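You operate a simulated robot arm through the tools that you are given. There is no shell and no other tool. Be economical: measure what you need, move in short steps, check, and stop when the job is done.

The job below is to be done with a simulated robot arm. You get a single attempt, and the scene is never put back.

Task
Take the red tin from the top of the wooden bench and leave it in the pan. Then take the shell from the top of the wooden bench and leave it on top of the brown disc there. Then take the padlock from the top of the wooden bench and put it on top of the spacer. Do these in the order given.

The check looks at the end state, three seconds after you hand in, the way a careful person would. Anything else that was tipped, shoved, dropped, spilled or broken makes it a failure.

Robot
A 6-joint arm with a two-finger parallel gripper, fixed in place. Base frame: the origin is at the foot of the arm, x ahead of it, y to its left, z up; the work surface is at about z = 800. Units: mm, rad, N and s.
With the tool pointing down near the work surface it reaches from about 340 to 760 mm from the base axis. Its first joint turns from -1.152 to 1.152 rad. Payload 2.45 kg.
Tool frame: the origin (TCP) lies between the finger pads and is the grasp point; the fingertips stand 24 mm ahead of it; z points along the fingers, y is the line along which they close. The gripper opens to 68 mm. The fingers are 17 mm wide and 10 mm thick; the gripper's body (40 by 70 mm) begins 41 mm behind the TCP.
Orientation is that of the tool frame in the base frame, as [roll, pitch, yaw] about the fixed x, y, z axes, in that order (R = Rz(yaw) Ry(pitch) Rx(roll)). With the fingers straight down and closing along the base's y, the tool's x points along the base's -x, its y along +y and its z along -z.

Tools
- The arm moves only by the tool drive_tool. Its argument "increments" is a list of rows, each a list of 6 numbers: the shift along the base's x, y, z in mm, then the turn, a rotation vector about the base's x, y, z in rad. In form: [[x, y, z, ax, ay, az], ...]. A call has 1 to 20 rows; each row is the pose to reach, as a shift and turn from the pose commanded when the call began. "hand" is the opening, from 0 (shut) to 1 (fully open), set as the call begins (left out, the last holds). A row lasts 0.2 s, in which the tool goes at most 50 mm and 0.15 rad; a call with a longer step from one row to the next is refused whole, and so is a gripper value outside its range. Where a pose cannot be reached the arm comes as near as it can. A force on the tool above 40 N (or 10 N above the force at the start of the call, whichever is more), or a blocked arm, ends the call early, and 0.2 s more pass. The fingers move at their own pace (about 108 mm/s each) and stop on an object; they squeeze with about 23 N. The grip force told is the motor's: it shows also when the fingers shut on nothing. Time passes only in rows, and 0.2 s behind the last, so rows that repeat a pose let the fingers close. It gives the time, the measured TCP pose, the force on the tool (base axes), the opening and the grip force at its end, in the units of the frame above (readings bear some noise), with the torque about the TCP (base axes, N m) and any sound that the robot's microphone picked up, and new pictures: "pictures" is both (left out), scene, wrist or none.
- Cameras (640 x 400 px; columns grow to the right, rows downward): "scene" is fixed at [164.1, 423.6, 1441.8]; the picture's right is [-0.74, -0.67, 0.00], its down [-0.52, 0.58, -0.63] and it looks along [0.42, -0.47, -0.77] (base axes); focal length 373 px, centre (320, 200). "wrist" rides on the gripper at [84, 11, -75] in the tool frame; the picture's right is [-0.13, 0.99, 0.00], its down [-0.60, -0.08, -0.79] and it looks along [-0.79, -0.10, 0.61] (tool axes); focal length 251 px, centre (320, 200). There is no depth. A picture from a camera that has moved, and an enlarged one, comes with that camera's place and axes in the base frame and with its lens.
- inspect(camera, box): a new picture of the part [left, top, right, bottom] of that camera's present view, enlarged. No time passes.
- hand_in(): hands the job in; it is judged then, once.

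Go step by step. Nothing tells you positions but the pictures and the camera data: compare them with the known pose of the tool, close in by small moves and look again before you grip or let go. The budget is 120 turns and 200 pictures, counting those below and the enlarged ones. Unless the task says otherwise, let go and move clear before handing in.

The tools are called after ">>>" as a command line: name --pt "numbers of a row" for each row, then --argument value for the rest, lists and objects as JSON in quotes. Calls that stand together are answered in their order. drive_tool: Moves the arm, as the interface text tells. Its arguments: {"type":"object","properties":{"increments":{"type":"array","items":{"type":"array","items":{"type":"number"}}},"hand":{"type":"number"},"pictures":{"type":"string","enum":["both","scene","wrist","none"]}},"required":["increments"]} The other tools are called the same way: inspect (camera, box) takes an enlarged picture of a part of a camera's view; hand_in () hands the job in.

At the start:

```text
clock: 0.0
eef_pos: [482.8, 120.0, 1074.0]
ee_rot: [3.141, 0.0, 3.14]
contact_force: [-0.5, -0.3, -0.2]
ft_torque: [0.02, 0.01, 0.02]
width: 67.8
gripper_force: 0.0
```

scene: 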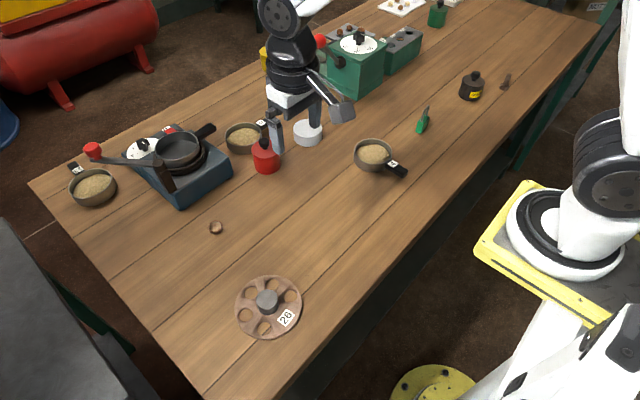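
wrist: 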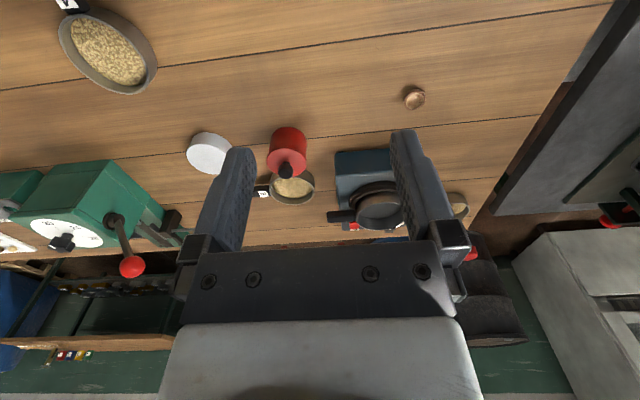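

I see the bench with a red tin, a pan on a blue stove, a shell-like thing, a brown disc and other items. I'll enlarge parts to identify them.

>>> inspect --camera "scene" --box '[60, 90, 320, 250]'

>>> inspect --camera "scene" --box '[200, 200, 360, 360]'

>>> inspect --camera "scene" --box '[320, 0, 560, 180]'

```text
2.46 times, centred on (190, 170) of scene
camera zoom: at [164.1, 423.6, 1441.8], right [-0.74, -0.67, 0.0], down [-0.52, 0.58, -0.63], along [0.42, -0.47, -0.77], focal length 918 px, centre (640, 274)
```

zoom: 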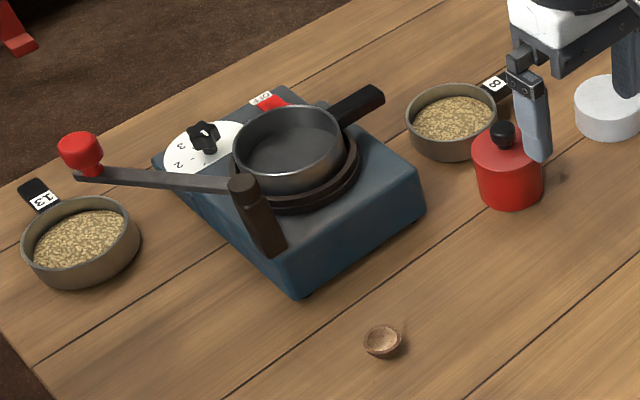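

```text
2.50 times, centred on (280, 280) of scene
camera zoom: at [164.1, 423.6, 1441.8], right [-0.74, -0.67, 0.0], down [-0.52, 0.58, -0.63], along [0.42, -0.47, -0.77], focal length 933 px, centre (420, 0)
```

zoom: 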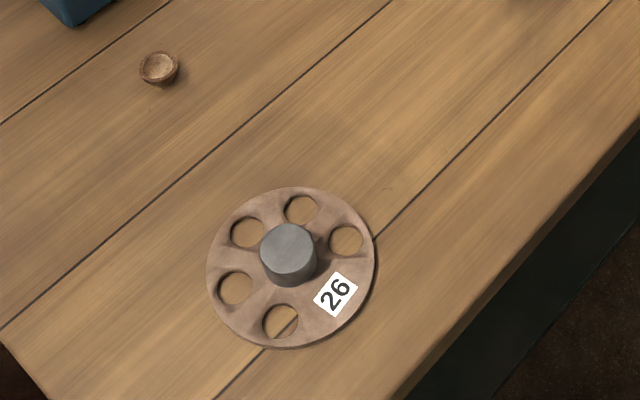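

```text
2.22 times, centred on (440, 90) of scene
camera zoom: at [164.1, 423.6, 1441.8], right [-0.74, -0.67, 0.0], down [-0.52, 0.58, -0.63], along [0.42, -0.47, -0.77], focal length 829 px, centre (53, 444)
```

zoom: 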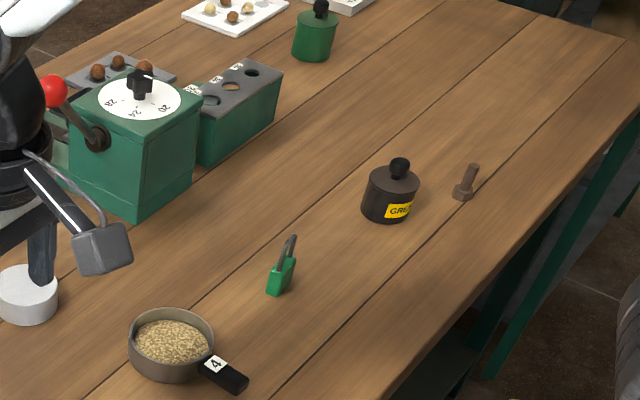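

The tin with a knob sits near (687, 36), the pan near (775, 190), the walnut-like shell cup near the disc, the green padlock to the right, and the white puck is likely the spacer. I'll move closer above the tin and look.

>>> drive_tool --pt "40 -21 -18 0 0 0" --pt "80 -42 -36 0 0 0" --pt "120 -63 -54 0 0 0" --pt "150 -84 -74 0 0 0" --pt "150 -84 -74 0 0 0" --hand 1

```text
clock: 1.2
eef_pos: [634.0, 36.2, 1000.4]
ee_rot: [3.141, -0.001, -3.141]
contact_force: [-0.1, -0.2, -0.1]
ft_torque: [0.0, -0.03, 0.02]
width: 68.0
gripper_force: 0.1
camera wrist: at [549.5, 46.0, 1074.9], right [0.13, 0.99, 0.0], down [0.6, -0.08, 0.79], along [0.79, -0.1, -0.61], focal length 251 px, centre (320, 200)
```

scene: 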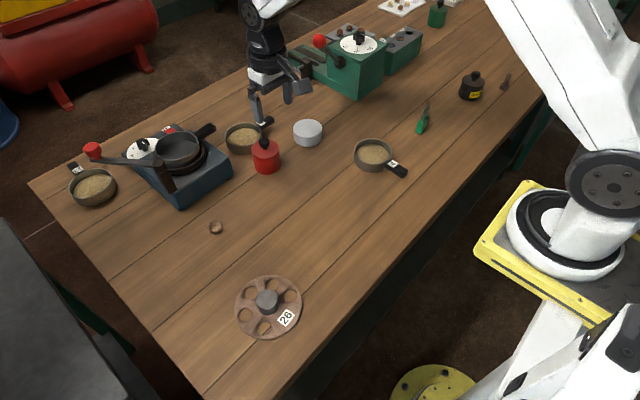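
wrist: 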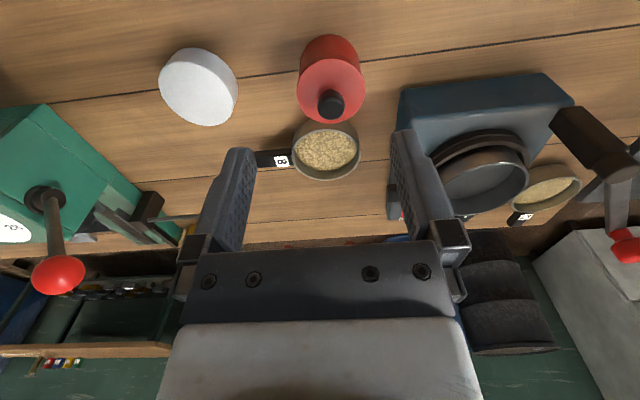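

The knob of the tin is near (680, 38, ~865). I move above it and look again.

>>> drive_tool --pt "23 1 -37 0 0 0" --pt "46 3 -75 0 0 0" --pt "46 3 -75 0 0 0"

>>> inspect --camera "scene" --box '[200, 90, 340, 190]'

```text
clock: 2.0
eef_pos: [680.0, 39.0, 925.2]
ee_rot: [3.141, 0.0, -3.141]
contact_force: [0.5, -0.3, 0.0]
ft_torque: [0.01, 0.01, 0.02]
width: 68.0
gripper_force: 0.0
camera wrist: at [595.9, 49.1, 999.9], right [0.13, 0.99, 0.0], down [0.6, -0.08, 0.79], along [0.79, -0.1, -0.61], focal length 251 px, centre (320, 200)
```

scene: 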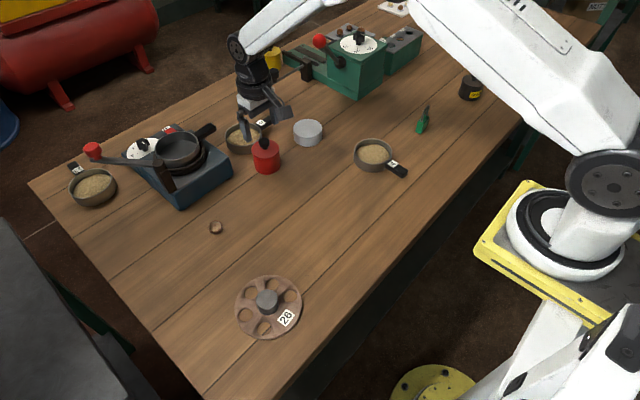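
wrist: 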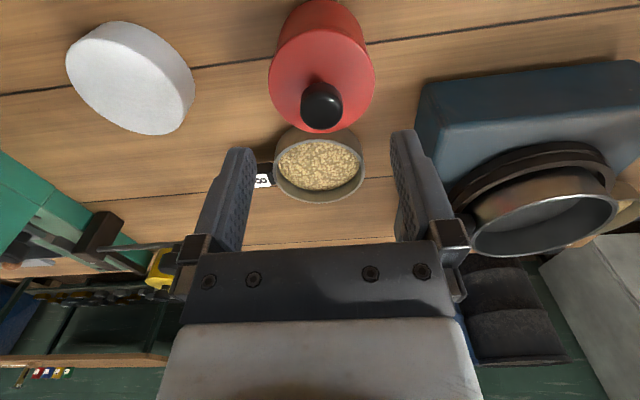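

```text
4.00 times, centred on (270, 140) of scene
camera zoom: at [164.1, 423.6, 1441.8], right [-0.74, -0.67, 0.0], down [-0.52, 0.58, -0.63], along [0.42, -0.47, -0.77], focal length 1492 px, centre (520, 440)
```

zoom: 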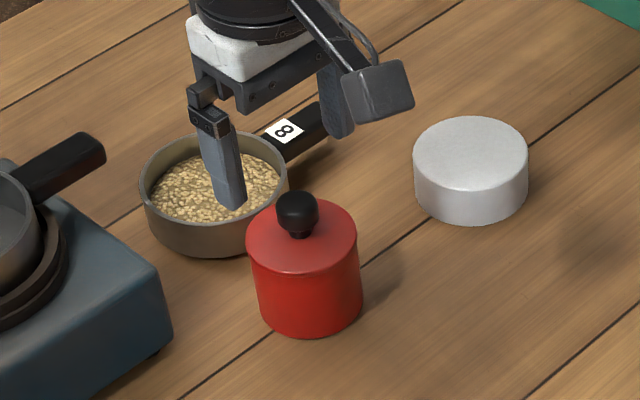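

The knob lines up within a few mm. I descend with the tips staying above the tin's lid.

>>> drive_tool --pt "-1 1 -20 0 0 0" --pt "-2 1 -43 0 0 0" --pt "-2 1 -43 0 0 0" --pictures "wrist"

>>> inspect --camera "scene" --box '[220, 100, 316, 160]'

```text
clock: 2.8
eef_pos: [676.2, 38.9, 880.5]
ee_rot: [3.141, 0.001, -3.141]
contact_force: [0.9, 0.1, -0.2]
ft_torque: [0.0, -0.03, -0.02]
width: 67.7
gripper_force: 0.1
camera wrist: at [592.4, 48.5, 955.4], right [0.13, 0.99, 0.0], down [0.6, -0.08, 0.79], along [0.79, -0.1, -0.61], focal length 251 px, centre (320, 200)
```

wrist: 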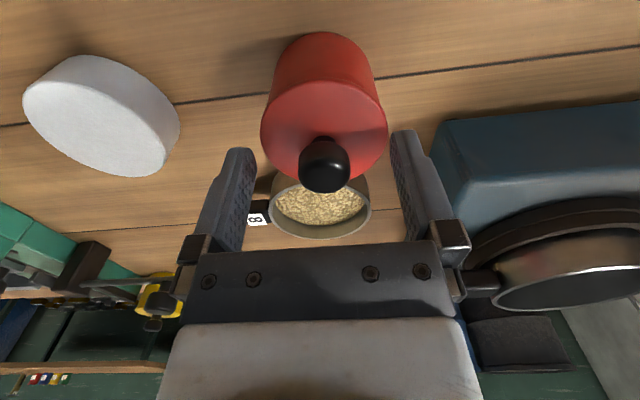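

```text
6.67 times, centred on (268, 130) of scene
camera zoom: at [164.1, 423.6, 1441.8], right [-0.74, -0.67, 0.0], down [-0.52, 0.58, -0.63], along [0.42, -0.47, -0.77], focal length 2487 px, centre (667, 667)
```

zoom: 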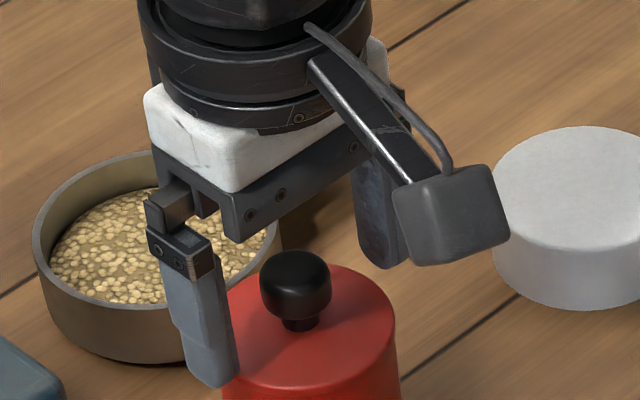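

The knob is between the pads, with the tips about level with its neck. Closing.

>>> drive_tool --pt "0 0 0 0 0 0" --pt "0 0 0 0 0 0" --pt "0 0 0 0 0 0" --hand 0 --pictures "wrist"

```text
clock: 3.6
eef_pos: [677.8, 37.9, 882.0]
ee_rot: [3.141, 0.003, -3.139]
contact_force: [2.3, -0.4, 7.6]
ft_torque: [-0.02, -0.13, 0.06]
width: 22.5
gripper_force: 23.0
camera wrist: at [592.8, 48.4, 956.3], right [0.13, 0.99, 0.0], down [0.6, -0.08, 0.8], along [0.79, -0.1, -0.61], focal length 251 px, centre (320, 200)
```

wrist: 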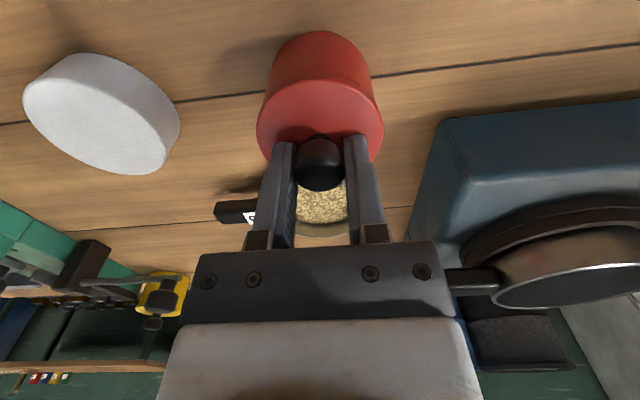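

Knob gripped (22.5 mm). I lift straight up.

>>> drive_tool --pt "0 0 15 0 0 0" --pt "0 0 50 0 0 0" --pt "0 0 90 0 0 0" --pt "0 0 130 0 0 0" --pt "0 0 150 0 0 0" --pt "0 0 150 0 0 0"

```text
clock: 5.0
eef_pos: [677.2, 39.2, 1033.3]
ee_rot: [-3.14, 0.0, -3.141]
contact_force: [-0.2, 0.8, -0.7]
ft_torque: [0.0, -0.04, -0.01]
width: 22.4
gripper_force: 23.0
heard: snap
camera wrist: at [592.4, 49.0, 1107.1], right [0.13, 0.99, 0.0], down [0.6, -0.08, 0.79], along [0.79, -0.1, -0.61], focal length 251 px, centre (320, 200)
```

scene: 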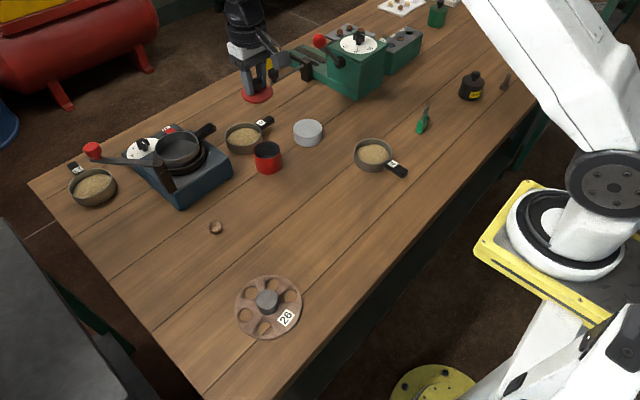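
wrist: 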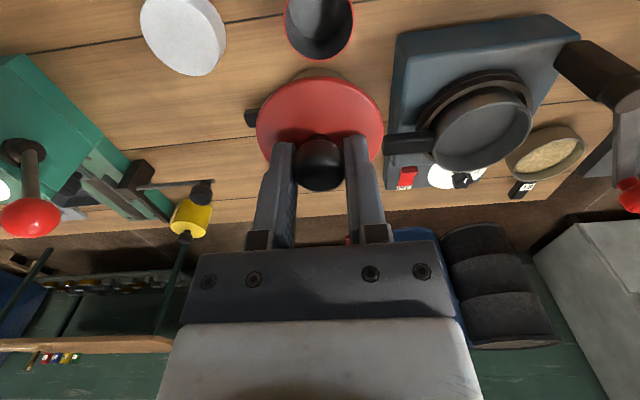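

The lid snapped off and the tin stayed on the bench. I look at the tin closely before setting the lid back.

>>> inspect --camera "scene" --box '[210, 70, 338, 180]'

>>> inspect --camera "wrist" --box '[240, 0, 400, 100]'

```text
3.64 times, centred on (274, 125) of scene
camera zoom: at [164.1, 423.6, 1441.8], right [-0.74, -0.67, 0.0], down [-0.52, 0.58, -0.63], along [0.42, -0.47, -0.77], focal length 1357 px, centre (487, 473)
```

zoom: 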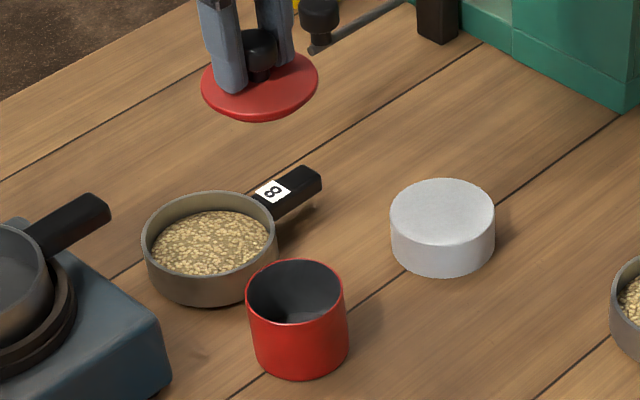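

```text
4.00 times, centred on (320, 50) of wrist
camera zoom: at [592.4, 49.0, 1107.1], right [0.13, 0.99, 0.0], down [0.6, -0.08, 0.79], along [0.79, -0.1, -0.61], focal length 1006 px, centre (320, 800)
```

zoom: 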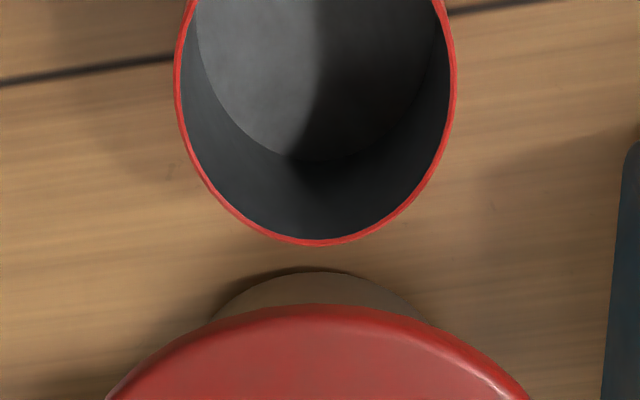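

The lid is about 65 mm across and the tin stands upright where it was, so I can put the lid back and then grip the body below it. First I test the reach above the pan with the lid held.

>>> drive_tool --pt "20 35 -5 0 0 0" --pt "40 70 -10 0 0 0" --pt "60 105 -20 0 0 0" --pt "80 135 -35 0 0 0" --pt "96 153 -50 0 0 0" --pt "96 153 -73 0 0 0" --pt "96 153 -73 0 0 0"

```text
clock: 6.6
eef_pos: [747.3, 183.5, 960.3]
ee_rot: [3.141, 0.0, -3.141]
contact_force: [0.4, 0.1, 0.2]
ft_torque: [-0.02, 0.0, 0.01]
width: 22.5
gripper_force: 23.1
out of reach, approached as far as the arm can: row 4, 5, 6, 7
camera wrist: at [662.4, 193.5, 1034.4], right [0.13, 0.99, 0.0], down [0.6, -0.08, 0.79], along [0.79, -0.1, -0.61], focal length 251 px, centre (320, 200)
```

scene: 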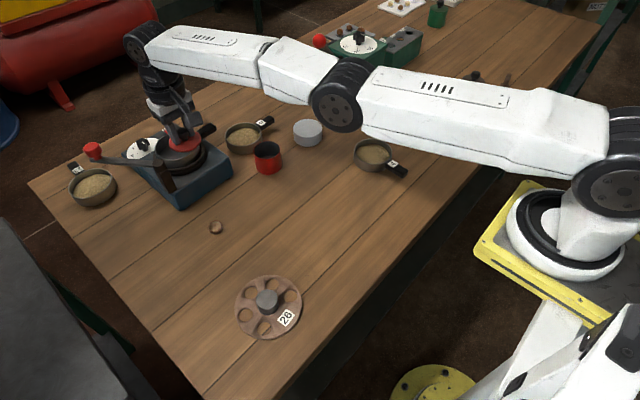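
wrist: 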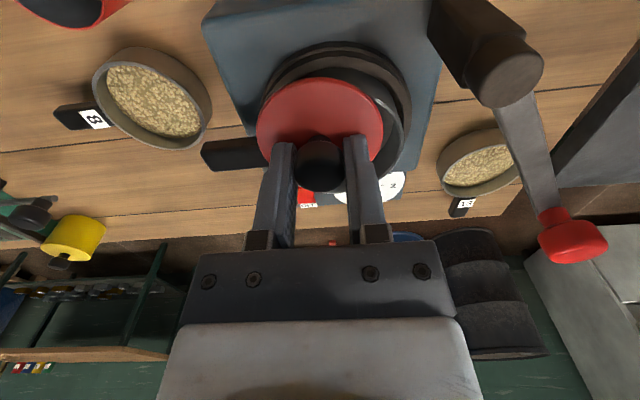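

Straight down, the arm stops at about 770 mm radius, short of the pan's centre near 796 mm, so I'll need an outward tilt. I retreat and view the pan from there for a better measurement.

>>> drive_tool --pt "-30 -40 20 0 0 0" --pt "-60 -80 40 0 0 0" --pt "-96 -110 50 0 0 0" --pt "-96 -110 50 0 0 0" --pictures "none"

>>> inspect --camera "wrist" --box '[360, 60, 600, 210]'

>>> inspect --camera "scene" --box '[110, 100, 270, 220]'

```text
refused: row 1 steps farther than a row can; nothing moved
```

```text
2.67 times, centred on (480, 135) of wrist
camera zoom: at [662.4, 193.5, 1034.4], right [0.13, 0.99, 0.0], down [0.6, -0.08, 0.79], along [0.79, -0.1, -0.61], focal length 670 px, centre (-107, 373)
```

zoom: 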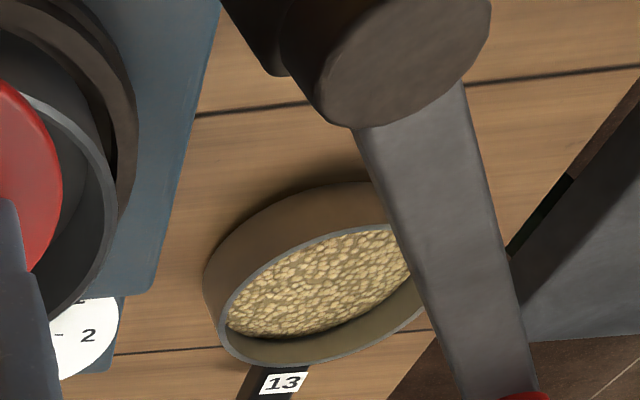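

```text
3.33 times, centred on (190, 160) of scene
camera zoom: at [164.1, 423.6, 1441.8], right [-0.74, -0.67, 0.0], down [-0.52, 0.58, -0.63], along [0.42, -0.47, -0.77], focal length 1244 px, centre (753, 333)
```

zoom: 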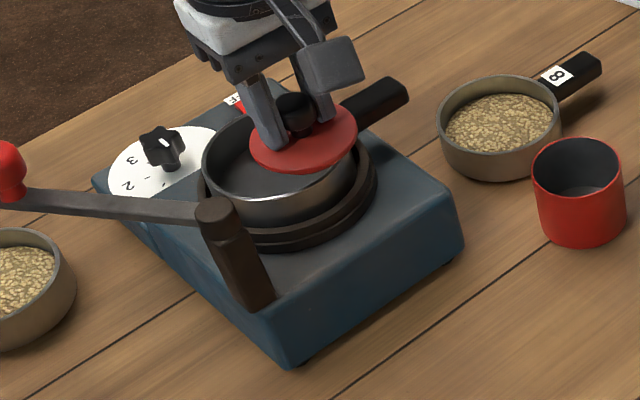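

My first row was too long, so I repeat with shorter steps.

>>> drive_tool --pt "-25 -30 20 0 0 0" --pt "-50 -60 40 0 0 0" --pt "-75 -90 50 0 0 0" --pt "-96 -110 60 0 0 0" --pt "-96 -110 60 0 0 0" --pictures "wrist"

>>> inspect --camera "scene" --box '[130, 110, 226, 190]'

>>> inspect --camera "wrist" --box '[360, 60, 520, 190]'

```text
clock: 7.8
eef_pos: [756.9, 137.1, 1003.1]
ee_rot: [3.141, -0.004, 3.141]
contact_force: [-0.4, -0.2, -0.8]
ft_torque: [0.02, 0.03, 0.03]
width: 22.7
gripper_force: 22.8
out of reach, approached as far as the arm can: row 1, 2, 3, 4, 5
camera wrist: at [672.1, 148.7, 1077.2], right [0.13, 0.99, 0.0], down [0.6, -0.08, 0.79], along [0.79, -0.1, -0.61], focal length 251 px, centre (320, 200)
```

wrist: 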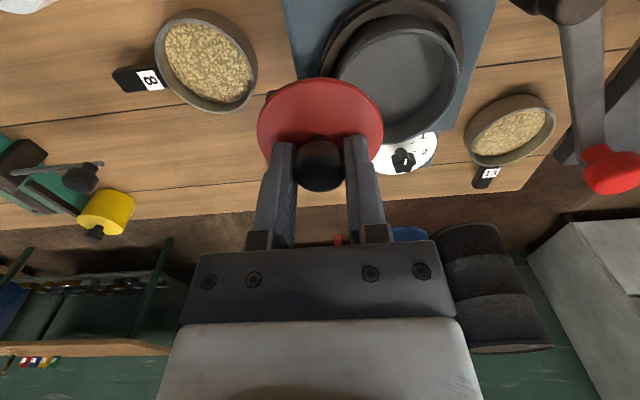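

```text
5.00 times, centred on (178, 150) of scene
camera zoom: at [164.1, 423.5, 1441.8], right [-0.74, -0.67, 0.0], down [-0.52, 0.58, -0.63], along [0.42, -0.47, -0.77], focal length 1866 px, centre (1030, 450)
```

zoom: 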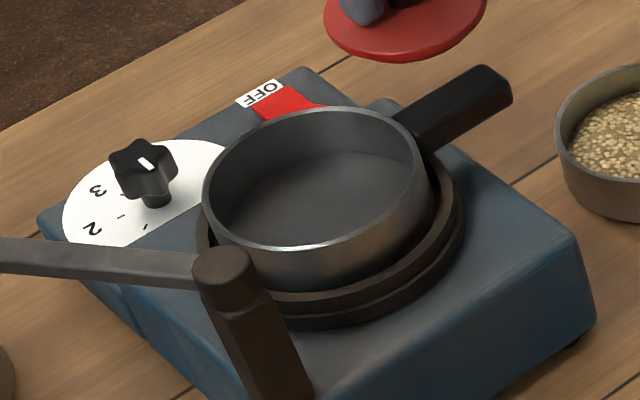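

```text
3.08 times, centred on (440, 125) of wrist
camera zoom: at [672.1, 148.7, 1077.2], right [0.13, 0.99, 0.0], down [0.6, -0.08, 0.79], along [0.79, -0.1, -0.61], focal length 774 px, centre (-49, 431)
```

zoom: 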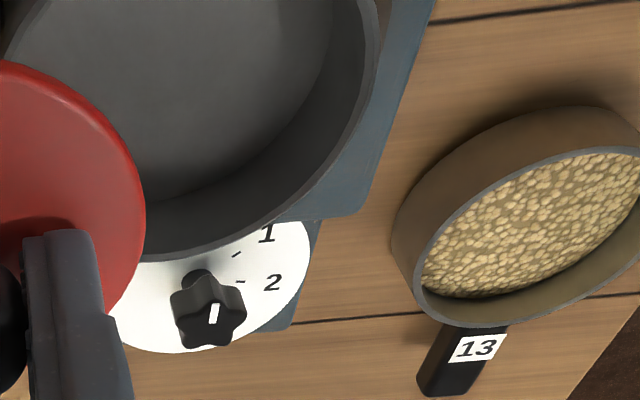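

The commanded pose seems out of step after the reach limit; I hold to see where the arm settles.

>>> drive_tool --pt "0 0 0 0 0 0" --pt "0 0 0 0 0 0" --pictures "none"

```text
clock: 8.4
eef_pos: [756.5, 139.4, 1003.2]
ee_rot: [3.14, 0.0, 3.142]
contact_force: [-0.5, 0.8, 0.4]
ft_torque: [0.01, 0.01, 0.02]
width: 22.4
gripper_force: 23.0
```

It is steady here; I try a modest move inward.

>>> drive_tool --pt "-40 -15 0 0 0 0" --pt "-80 -30 0 0 0 0" --pt "-80 -30 0 0 0 0" --pictures "wrist"

>>> inspect --camera "wrist" --box '[360, 60, 560, 190]'

```text
clock: 9.2
eef_pos: [756.4, 139.4, 1002.4]
ee_rot: [-3.141, -0.001, 3.14]
contact_force: [-0.1, -0.2, -0.9]
ft_torque: [0.01, 0.02, 0.02]
width: 22.6
gripper_force: 23.1
out of reach, approached as far as the arm can: row 1, 2, 3
camera wrist: at [672.1, 148.8, 1077.1], right [0.13, 0.99, 0.0], down [0.6, -0.08, 0.79], along [0.79, -0.1, -0.61], focal length 251 px, centre (320, 200)
```

wrist: 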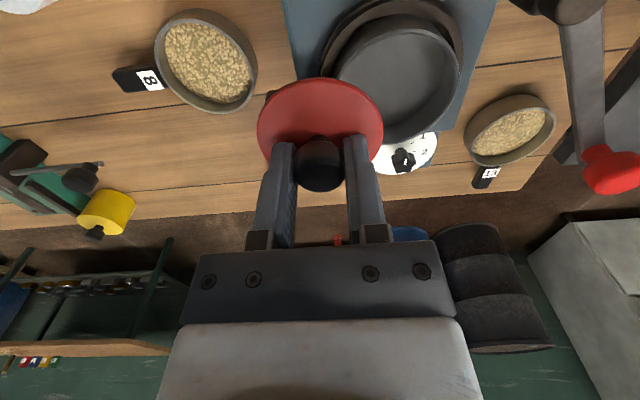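

```text
3.08 times, centred on (460, 125) of wrist
camera zoom: at [672.1, 148.8, 1077.1], right [0.13, 0.99, 0.0], down [0.6, -0.08, 0.79], along [0.79, -0.1, -0.61], focal length 774 px, centre (-111, 431)
```

zoom: 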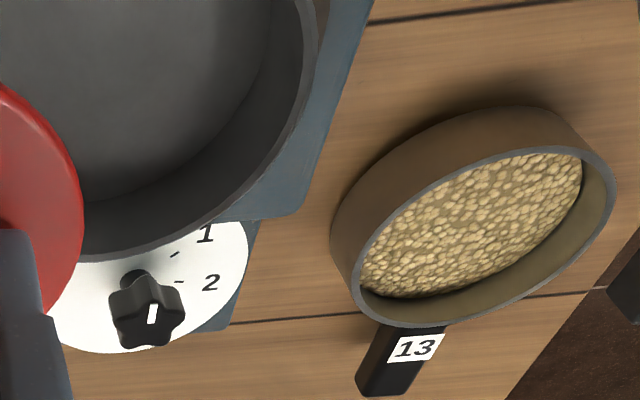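

The arm is stretched straight and can't pull directly inward. I try moving slightly down and inward to unlock the elbow.

>>> drive_tool --pt "-5 0 -20 0 0 0" --pt "-15 -5 -35 0 0 0" --pt "-30 -10 -35 0 0 0" --pictures "none"

```text
clock: 10.0
eef_pos: [756.7, 136.0, 966.6]
ee_rot: [3.14, 0.0, -3.141]
contact_force: [-0.1, -0.3, -0.4]
ft_torque: [0.02, -0.03, 0.0]
width: 22.4
gripper_force: 23.5
out of reach, approached as far as the arm can: row 1, 2, 3
```

Still on the limit. I try an outward tilt of the tool, which pulls the wrist inward.

>>> drive_tool --pt "0 0 20 0 -0.1 0" --pt "-10 0 40 0 -0.2 0" --pt "-40 0 40 0 -0.3 0" --pt "-40 0 40 0 -0.3 0" --pictures "none"

```text
clock: 11.2
eef_pos: [825.9, 166.2, 1192.9]
ee_rot: [2.994, 0.742, 3.064]
contact_force: [0.0, 0.2, 1.1]
ft_torque: [-0.01, 0.0, 0.0]
width: 22.4
gripper_force: 23.2
out of reach, approached as far as the arm can: row 1, 2, 3
stopped in row 4: the arm was blocked; the commanded pose is now the measured one
```

The arm swung to a large tilt and was blocked. I look before anything else.

>>> drive_tool --pt "0 0 0 0 0 0"

```text
clock: 11.6
eef_pos: [825.2, 165.7, 1193.9]
ee_rot: [2.994, 0.744, 3.067]
contact_force: [0.3, 0.0, -0.4]
ft_torque: [-0.01, 0.04, 0.0]
width: 22.4
gripper_force: 22.5
camera wrist: at [713.4, 173.8, 1191.9], right [0.07, 0.98, 0.19], down [-0.09, -0.19, 0.98], along [0.99, -0.09, 0.08], focal length 251 px, centre (320, 200)
```

scene: 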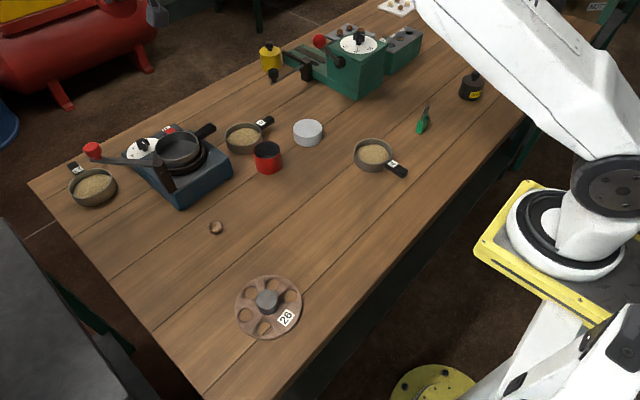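
wrist: 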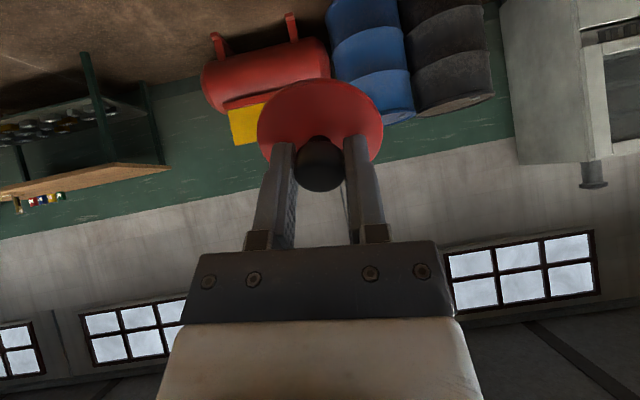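

All clear: the arm just folded up into the air and nothing was touched. I bring it back inward and level the tool.

>>> drive_tool --pt "-30 -10 0 0 0.14 0" --pt "-60 -30 -20 0 0.28 0" --pt "-90 -50 -40 0 0.42 0" --pt "-120 -70 -60 0 0.56 0" --pt "-150 -90 -80 0 0.7 0" --pt "-165 -110 -100 0 0.744 0" --pt "-165 -110 -100 0 0.744 0" --pictures "none"

```text
clock: 13.2
eef_pos: [659.7, 56.7, 1094.4]
ee_rot: [3.046, -0.001, 3.087]
contact_force: [-1.3, -0.7, -1.9]
ft_torque: [0.01, 0.01, 0.02]
width: 22.4
gripper_force: 23.2
```

Elbow is free again. I level the tool exactly and return above the tin.

>>> drive_tool --pt "9 -8 -30 -0.05 0 0.027" --pt "17 -17 -62 -0.0956 -0.0026 0.0546" --pt "17 -17 -62 -0.0956 -0.0026 0.0546"

```text
clock: 14.0
eef_pos: [678.8, 40.0, 1032.7]
ee_rot: [-3.141, 0.008, 3.141]
contact_force: [0.7, 0.5, -0.2]
ft_torque: [0.03, -0.04, 0.02]
width: 22.4
gripper_force: 22.5
camera wrist: at [594.6, 49.7, 1106.1], right [0.13, 0.99, 0.0], down [0.6, -0.08, 0.8], along [0.79, -0.1, -0.6], focal length 251 px, centre (320, 200)
```

scene: 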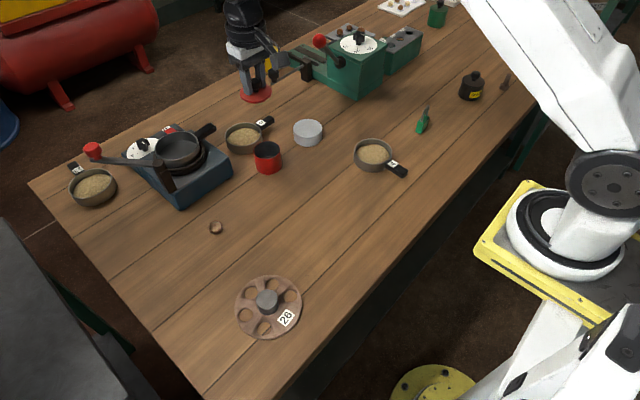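
wrist: 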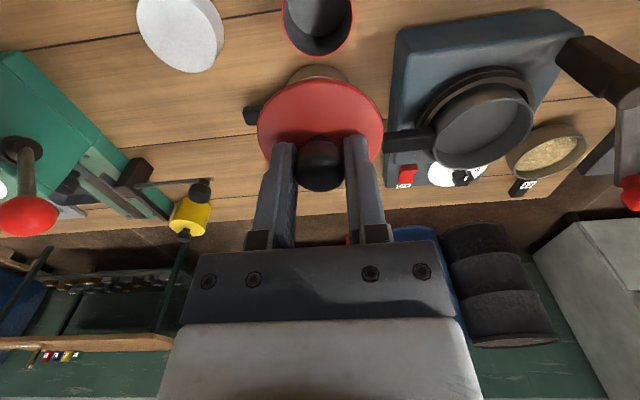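

I lower partway with a small correction and compare lid and tin.

>>> drive_tool --pt "-1 0 -40 0 0.008 0" --pt "-2 -1 -80 0 0.008 0" --pt "-2 -1 -105 0 0.008 0" --pt "-2 -1 -105 0 0.008 0"

>>> inspect --camera "scene" --box '[220, 100, 316, 180]'

>>> inspect --camera "wrist" --box '[220, 0, 420, 130]'

```text
clock: 15.0
eef_pos: [676.6, 36.4, 926.8]
ee_rot: [3.142, -0.003, 3.14]
contact_force: [-0.2, -0.2, -0.8]
ft_torque: [0.01, 0.01, 0.0]
width: 22.2
gripper_force: 23.5
camera wrist: at [592.7, 48.3, 1001.8], right [0.13, 0.99, 0.0], down [0.6, -0.08, 0.79], along [0.79, -0.1, -0.61], focal length 251 px, centre (320, 200)
```

scene: 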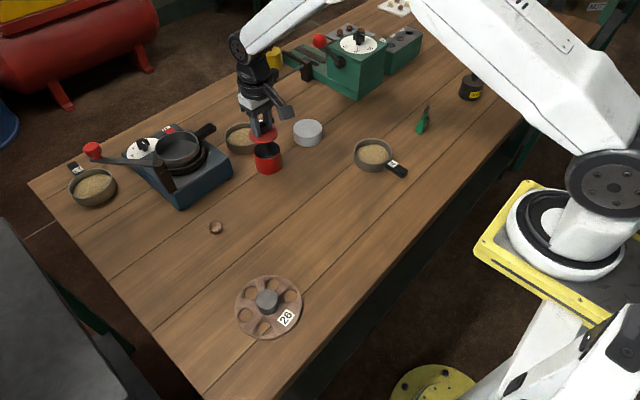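
wrist: 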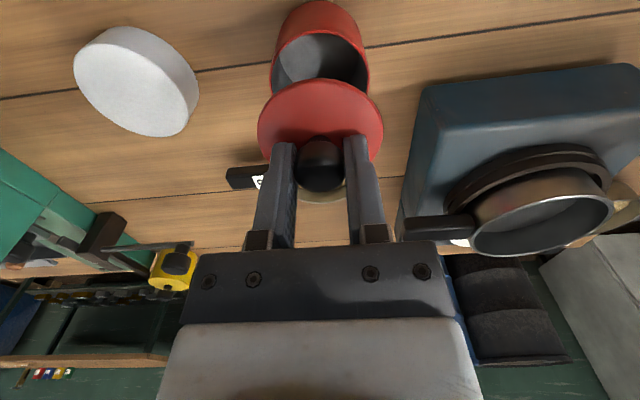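

```text
5.00 times, centred on (268, 140) of scene
camera zoom: at [164.1, 423.6, 1441.8], right [-0.74, -0.67, 0.0], down [-0.52, 0.58, -0.63], along [0.42, -0.47, -0.77], focal length 1866 px, centre (580, 500)
```

zoom: 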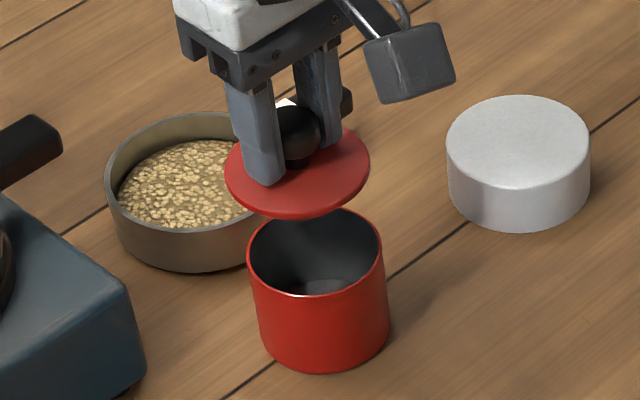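

```text
3.08 times, centred on (320, 65) of wrist
camera zoom: at [592.7, 48.3, 1001.8], right [0.13, 0.99, 0.0], down [0.6, -0.08, 0.79], along [0.79, -0.1, -0.61], focal length 774 px, centre (320, 615)
```

zoom: 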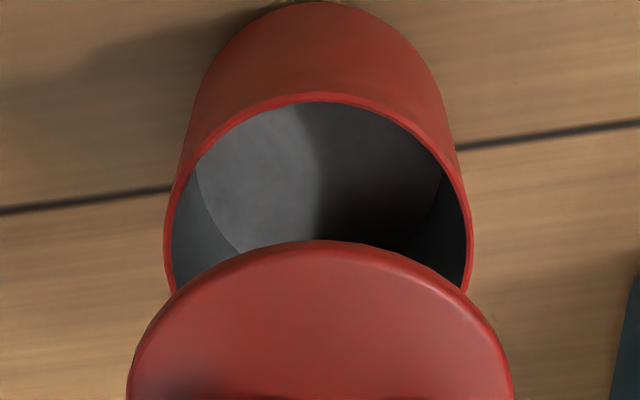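

Lid and tin are aligned to within about a millimetre in both views. I lower the lid back on with small final steps.

>>> drive_tool --pt "0 0 -20 0 0 0" --pt "0 0 -36 0 0 0" --pt "0 0 -41 0 0 0" --pt "0 0 -43 0 0 0" --pt "0 0 -45 0 0 0" --pt "0 0 -45 0 0 0"

>>> inspect --camera "scene" --box '[220, 100, 316, 180]'

```text
clock: 16.4
eef_pos: [678.8, 37.4, 885.8]
ee_rot: [3.141, 0.007, -3.141]
contact_force: [-6.6, 0.2, 37.7]
ft_torque: [-0.05, -0.25, 0.0]
width: 22.4
gripper_force: 23.0
camera wrist: at [594.2, 48.4, 960.3], right [0.13, 0.99, 0.0], down [0.6, -0.08, 0.8], along [0.79, -0.1, -0.6], focal length 251 px, centre (320, 200)
```

scene: 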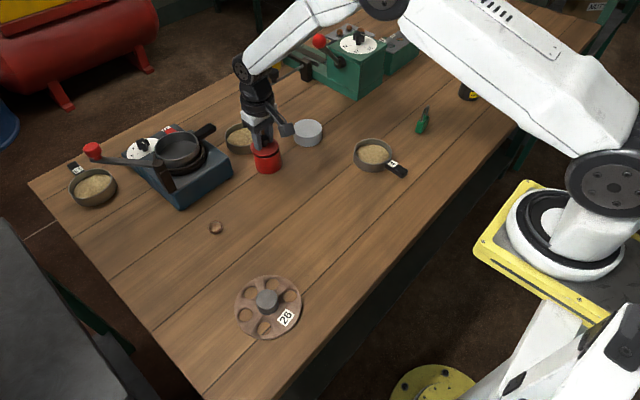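
wrist: 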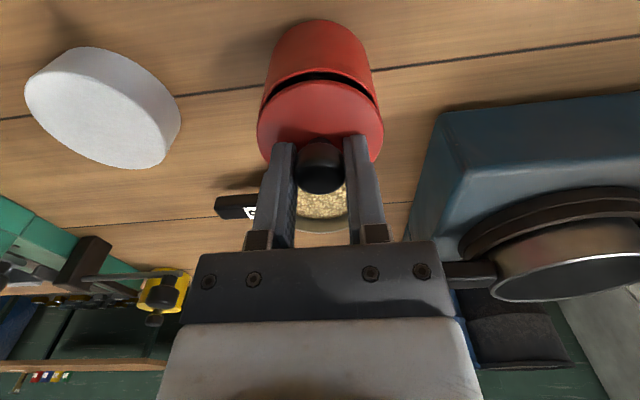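

```text
5.00 times, centred on (268, 140) of scene
camera zoom: at [163.1, 423.5, 1441.9], right [-0.74, -0.67, 0.0], down [-0.52, 0.58, -0.63], along [0.42, -0.47, -0.77], focal length 1866 px, centre (580, 500)
```

zoom: 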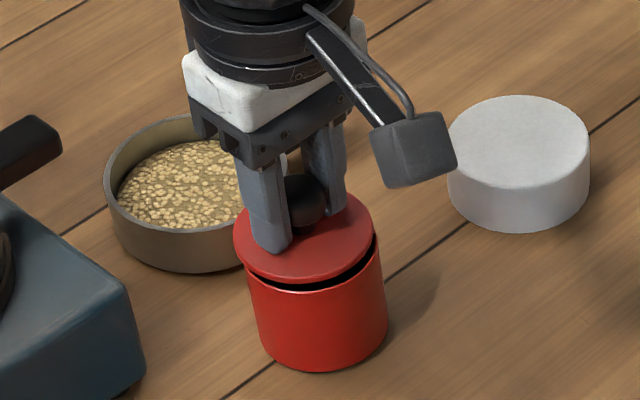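

The lid sits a few mm off to the far side and isn't seated. I raise slightly and look at the offset.

>>> drive_tool --pt "0 0 5 0 0 0" --pt "0 0 14 0 0 0" --pt "0 0 14 0 0 0" --pictures "none"

>>> inspect --camera "scene" --box '[236, 120, 300, 176]'

>>> inspect --camera "wrist" --box '[240, 0, 400, 150]'

```text
clock: 17.2
eef_pos: [675.5, 37.9, 894.4]
ee_rot: [3.141, -0.005, 3.14]
contact_force: [0.4, 0.0, -0.8]
ft_torque: [0.01, 0.01, -0.01]
width: 22.4
gripper_force: 22.7
```

```text
7.14 times, centred on (268, 148) of scene
camera zoom: at [164.1, 423.6, 1441.8], right [-0.74, -0.67, 0.0], down [-0.52, 0.58, -0.63], along [0.42, -0.47, -0.77], focal length 2665 px, centre (691, 571)
```

zoom: 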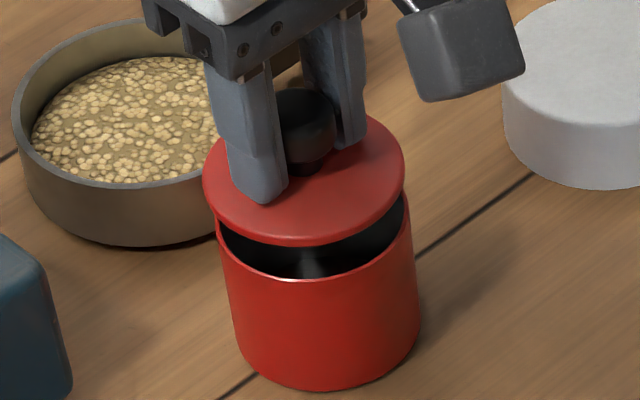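

```text
2.67 times, centred on (320, 75) of wrist
camera zoom: at [591.6, 47.6, 969.6], right [0.13, 0.99, 0.0], down [0.61, -0.08, 0.79], along [0.78, -0.1, -0.61], focal length 670 px, centre (320, 533)
```

zoom: 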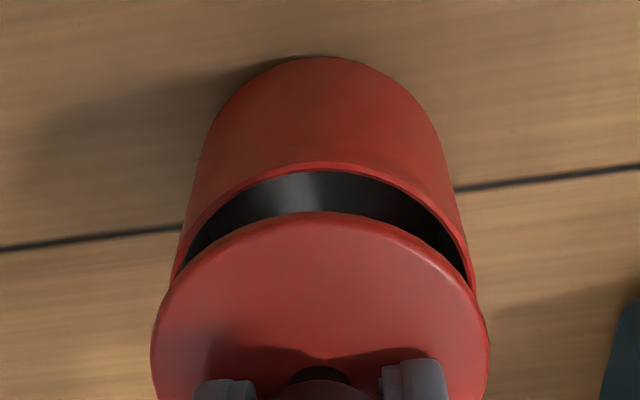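

Offsets look to be under 1–2 mm now, so the pushing probably displaced it. I shift slightly toward the base and lower gently, watching the force.

>>> drive_tool --pt "-1.5 -0.5 0 0 0 0" --pt "-1.5 -0.5 -4 0 0 0" --pt "-1.5 -0.5 -6 0 0 0" --pt "-1.5 -0.5 -6 0 0 0" --pictures "none"

>>> inspect --camera "wrist" --box '[240, 0, 400, 150]'

>>> inspect --camera "scene" --box '[236, 120, 300, 176]'

```text
clock: 18.2
eef_pos: [674.9, 38.1, 889.8]
ee_rot: [-3.141, -0.001, 3.14]
contact_force: [0.5, -0.8, -0.9]
ft_torque: [-0.04, 0.02, -0.01]
width: 22.5
gripper_force: 23.0
```

```text
2.67 times, centred on (320, 75) of wrist
camera zoom: at [590.9, 47.9, 964.5], right [0.13, 0.99, 0.0], down [0.61, -0.08, 0.79], along [0.79, -0.1, -0.61], focal length 670 px, centre (320, 533)
```

zoom: 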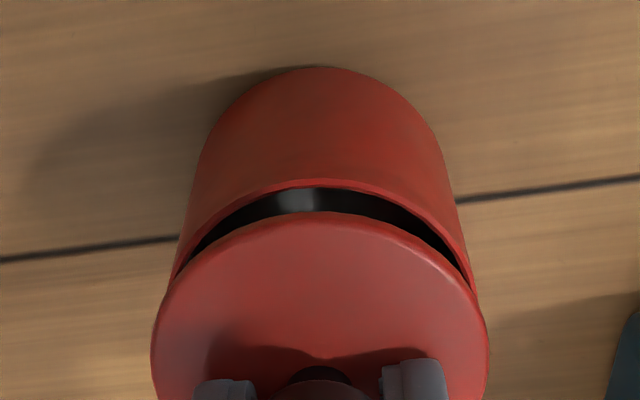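

```text
7.14 times, centred on (268, 148) of scene
camera zoom: at [164.1, 423.6, 1441.8], right [-0.74, -0.67, 0.0], down [-0.52, 0.58, -0.63], along [0.42, -0.47, -0.77], focal length 2665 px, centre (691, 571)
```

zoom: 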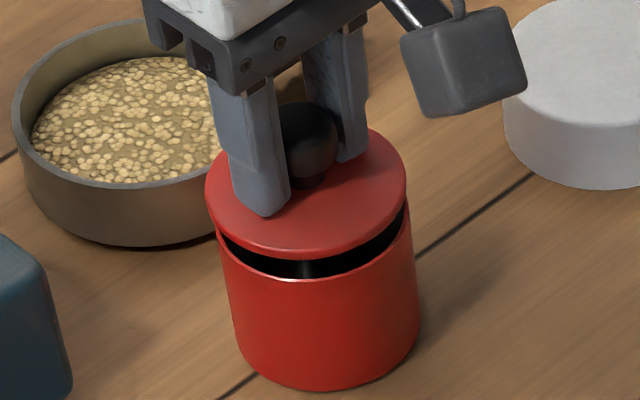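

Aligned as well as I can measure. I lower the last 8 mm in small steps.

>>> drive_tool --pt "0 0 -2 0 0 0" --pt "0 0 -4 0 0 0" --pt "0 0 -5 0 0 0" --pt "0 0 -6 0 0 0" --pt "0 0 -7 0 0 0" --pictures "none"

>>> inspect --camera "wrist" --box '[240, 0, 400, 150]'

>>> inspect --camera "scene" --box '[236, 120, 300, 176]'

```text
clock: 19.4
eef_pos: [677.4, 37.5, 886.0]
ee_rot: [-3.141, 0.008, 3.141]
contact_force: [-2.4, -2.9, 28.8]
ft_torque: [-0.45, -0.54, -0.03]
width: 22.2
gripper_force: 23.1
```

```text
2.67 times, centred on (320, 75) of wrist
camera zoom: at [592.5, 47.6, 960.0], right [0.13, 0.99, 0.0], down [0.6, -0.08, 0.8], along [0.79, -0.1, -0.6], focal length 670 px, centre (320, 533)
```

zoom: 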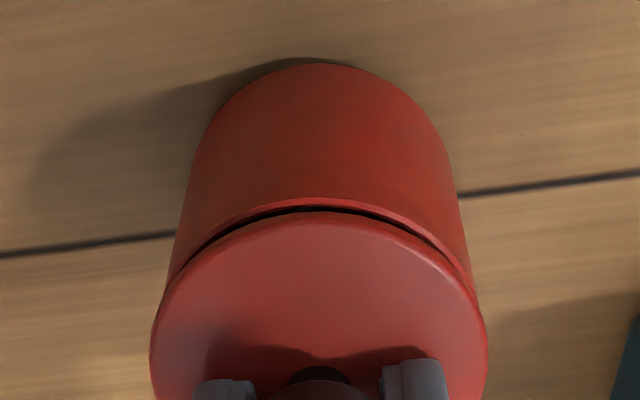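

```text
7.14 times, centred on (268, 148) of scene
camera zoom: at [163.4, 423.5, 1441.9], right [-0.74, -0.67, 0.0], down [-0.52, 0.58, -0.63], along [0.42, -0.47, -0.77], focal length 2665 px, centre (691, 571)
```

zoom: 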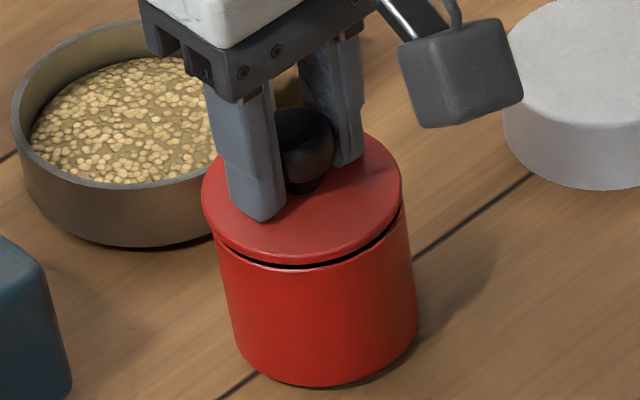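

The torque shows contact on the far-right side of the rim, so I ease up, shift a millimetre away from it and press again.

>>> drive_tool --pt "0 0 3 0 0 0" --pt "-1.3 1 3 0 0 0" --pt "-1.3 1 1 0 0 0" --pt "-1.3 1 0 0 0 0" --pt "-1.3 1 0 0 0 0" --pictures "none"

>>> inspect --camera "scene" --box '[236, 120, 300, 176]'

```text
clock: 20.6
eef_pos: [674.7, 37.9, 885.4]
ee_rot: [3.139, 0.005, 3.139]
contact_force: [-1.1, -3.9, 31.5]
ft_torque: [-0.5, -0.65, -0.05]
width: 22.2
gripper_force: 22.9
```

```text
7.14 times, centred on (268, 148) of scene
camera zoom: at [163.3, 423.4, 1441.9], right [-0.74, -0.67, 0.0], down [-0.52, 0.58, -0.63], along [0.42, -0.47, -0.77], focal length 2665 px, centre (691, 571)
```

zoom: 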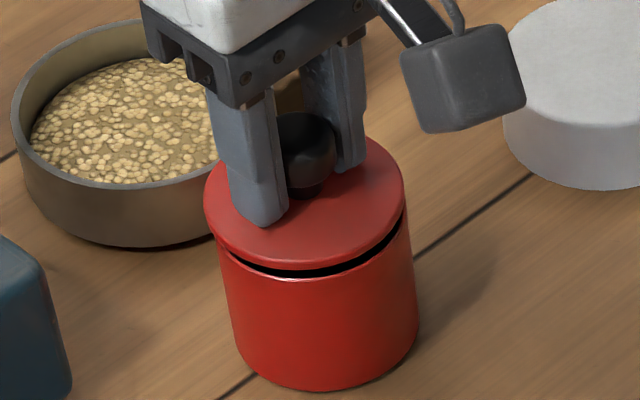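

The lid is probably tilted slightly in the grip. I ease the pressure and let it go so it can settle flat on the rim.

>>> drive_tool --pt "0 0 2.5 0 0 0" --pt "0 0 2.5 0 0 0" --pictures "none"

>>> drive_tool --pt "0 0 0 0 0 0" --pt "0 0 0 0 0 0" --pt "0 0 0 0 0 0" --hand 0.7 --pictures "none"

>>> inspect --camera "scene" --box '[236, 120, 300, 176]'

>>> inspect --camera "wrist" --box '[240, 30, 400, 180]'

```text
clock: 21.2
eef_pos: [670.5, 39.2, 880.0]
ee_rot: [-3.141, -0.013, -3.141]
contact_force: [-0.6, -0.3, -0.7]
ft_torque: [-0.03, 0.02, 0.01]
width: 22.1
gripper_force: 23.1
```

```text
clock: 22.0
eef_pos: [672.2, 38.6, 884.7]
ee_rot: [-3.141, -0.002, 3.14]
contact_force: [1.1, -0.5, -1.0]
ft_torque: [-0.02, 0.0, -0.01]
width: 47.7
gripper_force: 0.1
heard: snap
```

```text
7.14 times, centred on (268, 148) of scene
camera zoom: at [164.1, 423.6, 1441.8], right [-0.74, -0.67, 0.0], down [-0.52, 0.58, -0.63], along [0.42, -0.47, -0.77], focal length 2665 px, centre (691, 571)
```

zoom: 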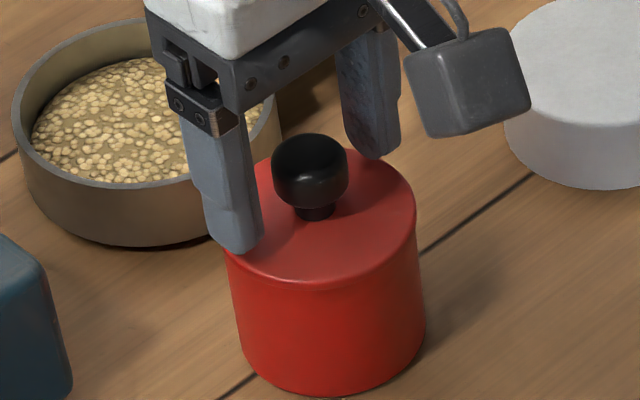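

```text
2.67 times, centred on (320, 105) of wrist
camera zoom: at [589.0, 48.8, 959.1], right [0.13, 0.99, 0.0], down [0.61, -0.08, 0.79], along [0.78, -0.1, -0.61], focal length 670 px, centre (320, 453)
```

zoom: 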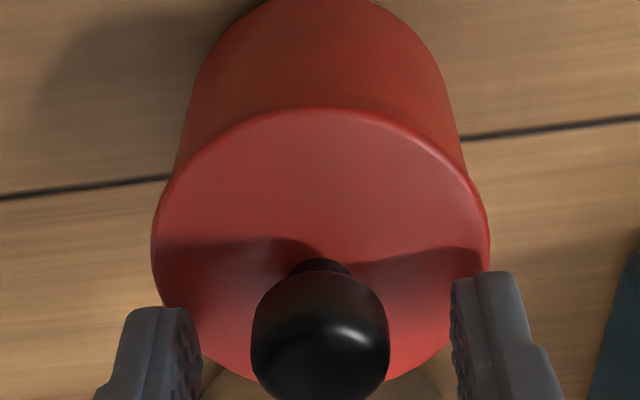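

The second "snap" was the lid seating itself: the tin is whole again. The lid won't carry the tin, so I'll grip the body below the lid with the tool tilted outward about 35°, which also gives the extra reach for the pan.

>>> drive_tool --pt "0 0 40 0 0 0" --pt "0 0 80 0 0 0" --pt "-20 0 80 0 -0.14 0" --pt "-35 0 70 0 -0.28 0" --pt "-45 0 60 0 -0.42 0" --pt "-50 0 45 0 -0.55 0" --pt "-50 0 30 0 -0.61 0" --pt "-50 0 30 0 -0.61 0" --hand 1

>>> inspect --camera "scene" --box '[220, 90, 316, 176]'

```text
clock: 23.8
eef_pos: [622.7, 37.9, 915.0]
ee_rot: [3.141, 0.61, -3.14]
contact_force: [-0.1, 0.4, -0.3]
ft_torque: [0.03, -0.02, 0.03]
width: 67.8
gripper_force: 0.0
out of reach, approached as far as the arm can: row 6
camera wrist: at [511.3, 48.5, 927.4], right [0.11, 0.99, 0.07], down [0.04, -0.08, 1.0], along [0.99, -0.1, -0.05], focal length 251 px, centre (320, 200)
```

scene: 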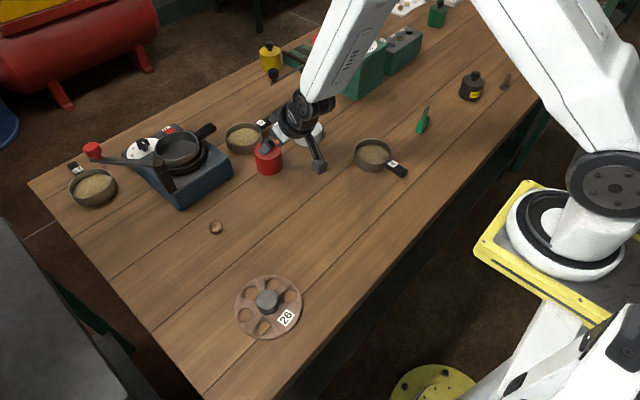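
wrist: 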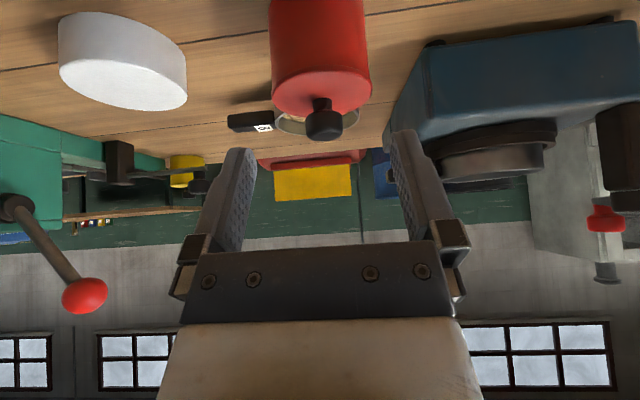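

```text
4.65 times, centred on (268, 133) of scene
camera zoom: at [164.1, 423.5, 1441.8], right [-0.74, -0.67, 0.0], down [-0.52, 0.58, -0.63], along [0.42, -0.47, -0.77], focal length 1735 px, centre (562, 512)
```

zoom: 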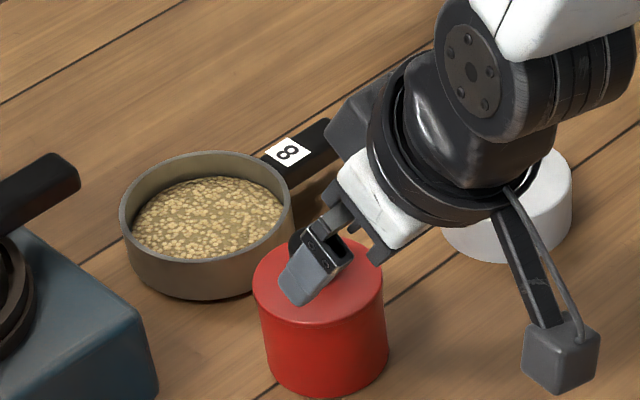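

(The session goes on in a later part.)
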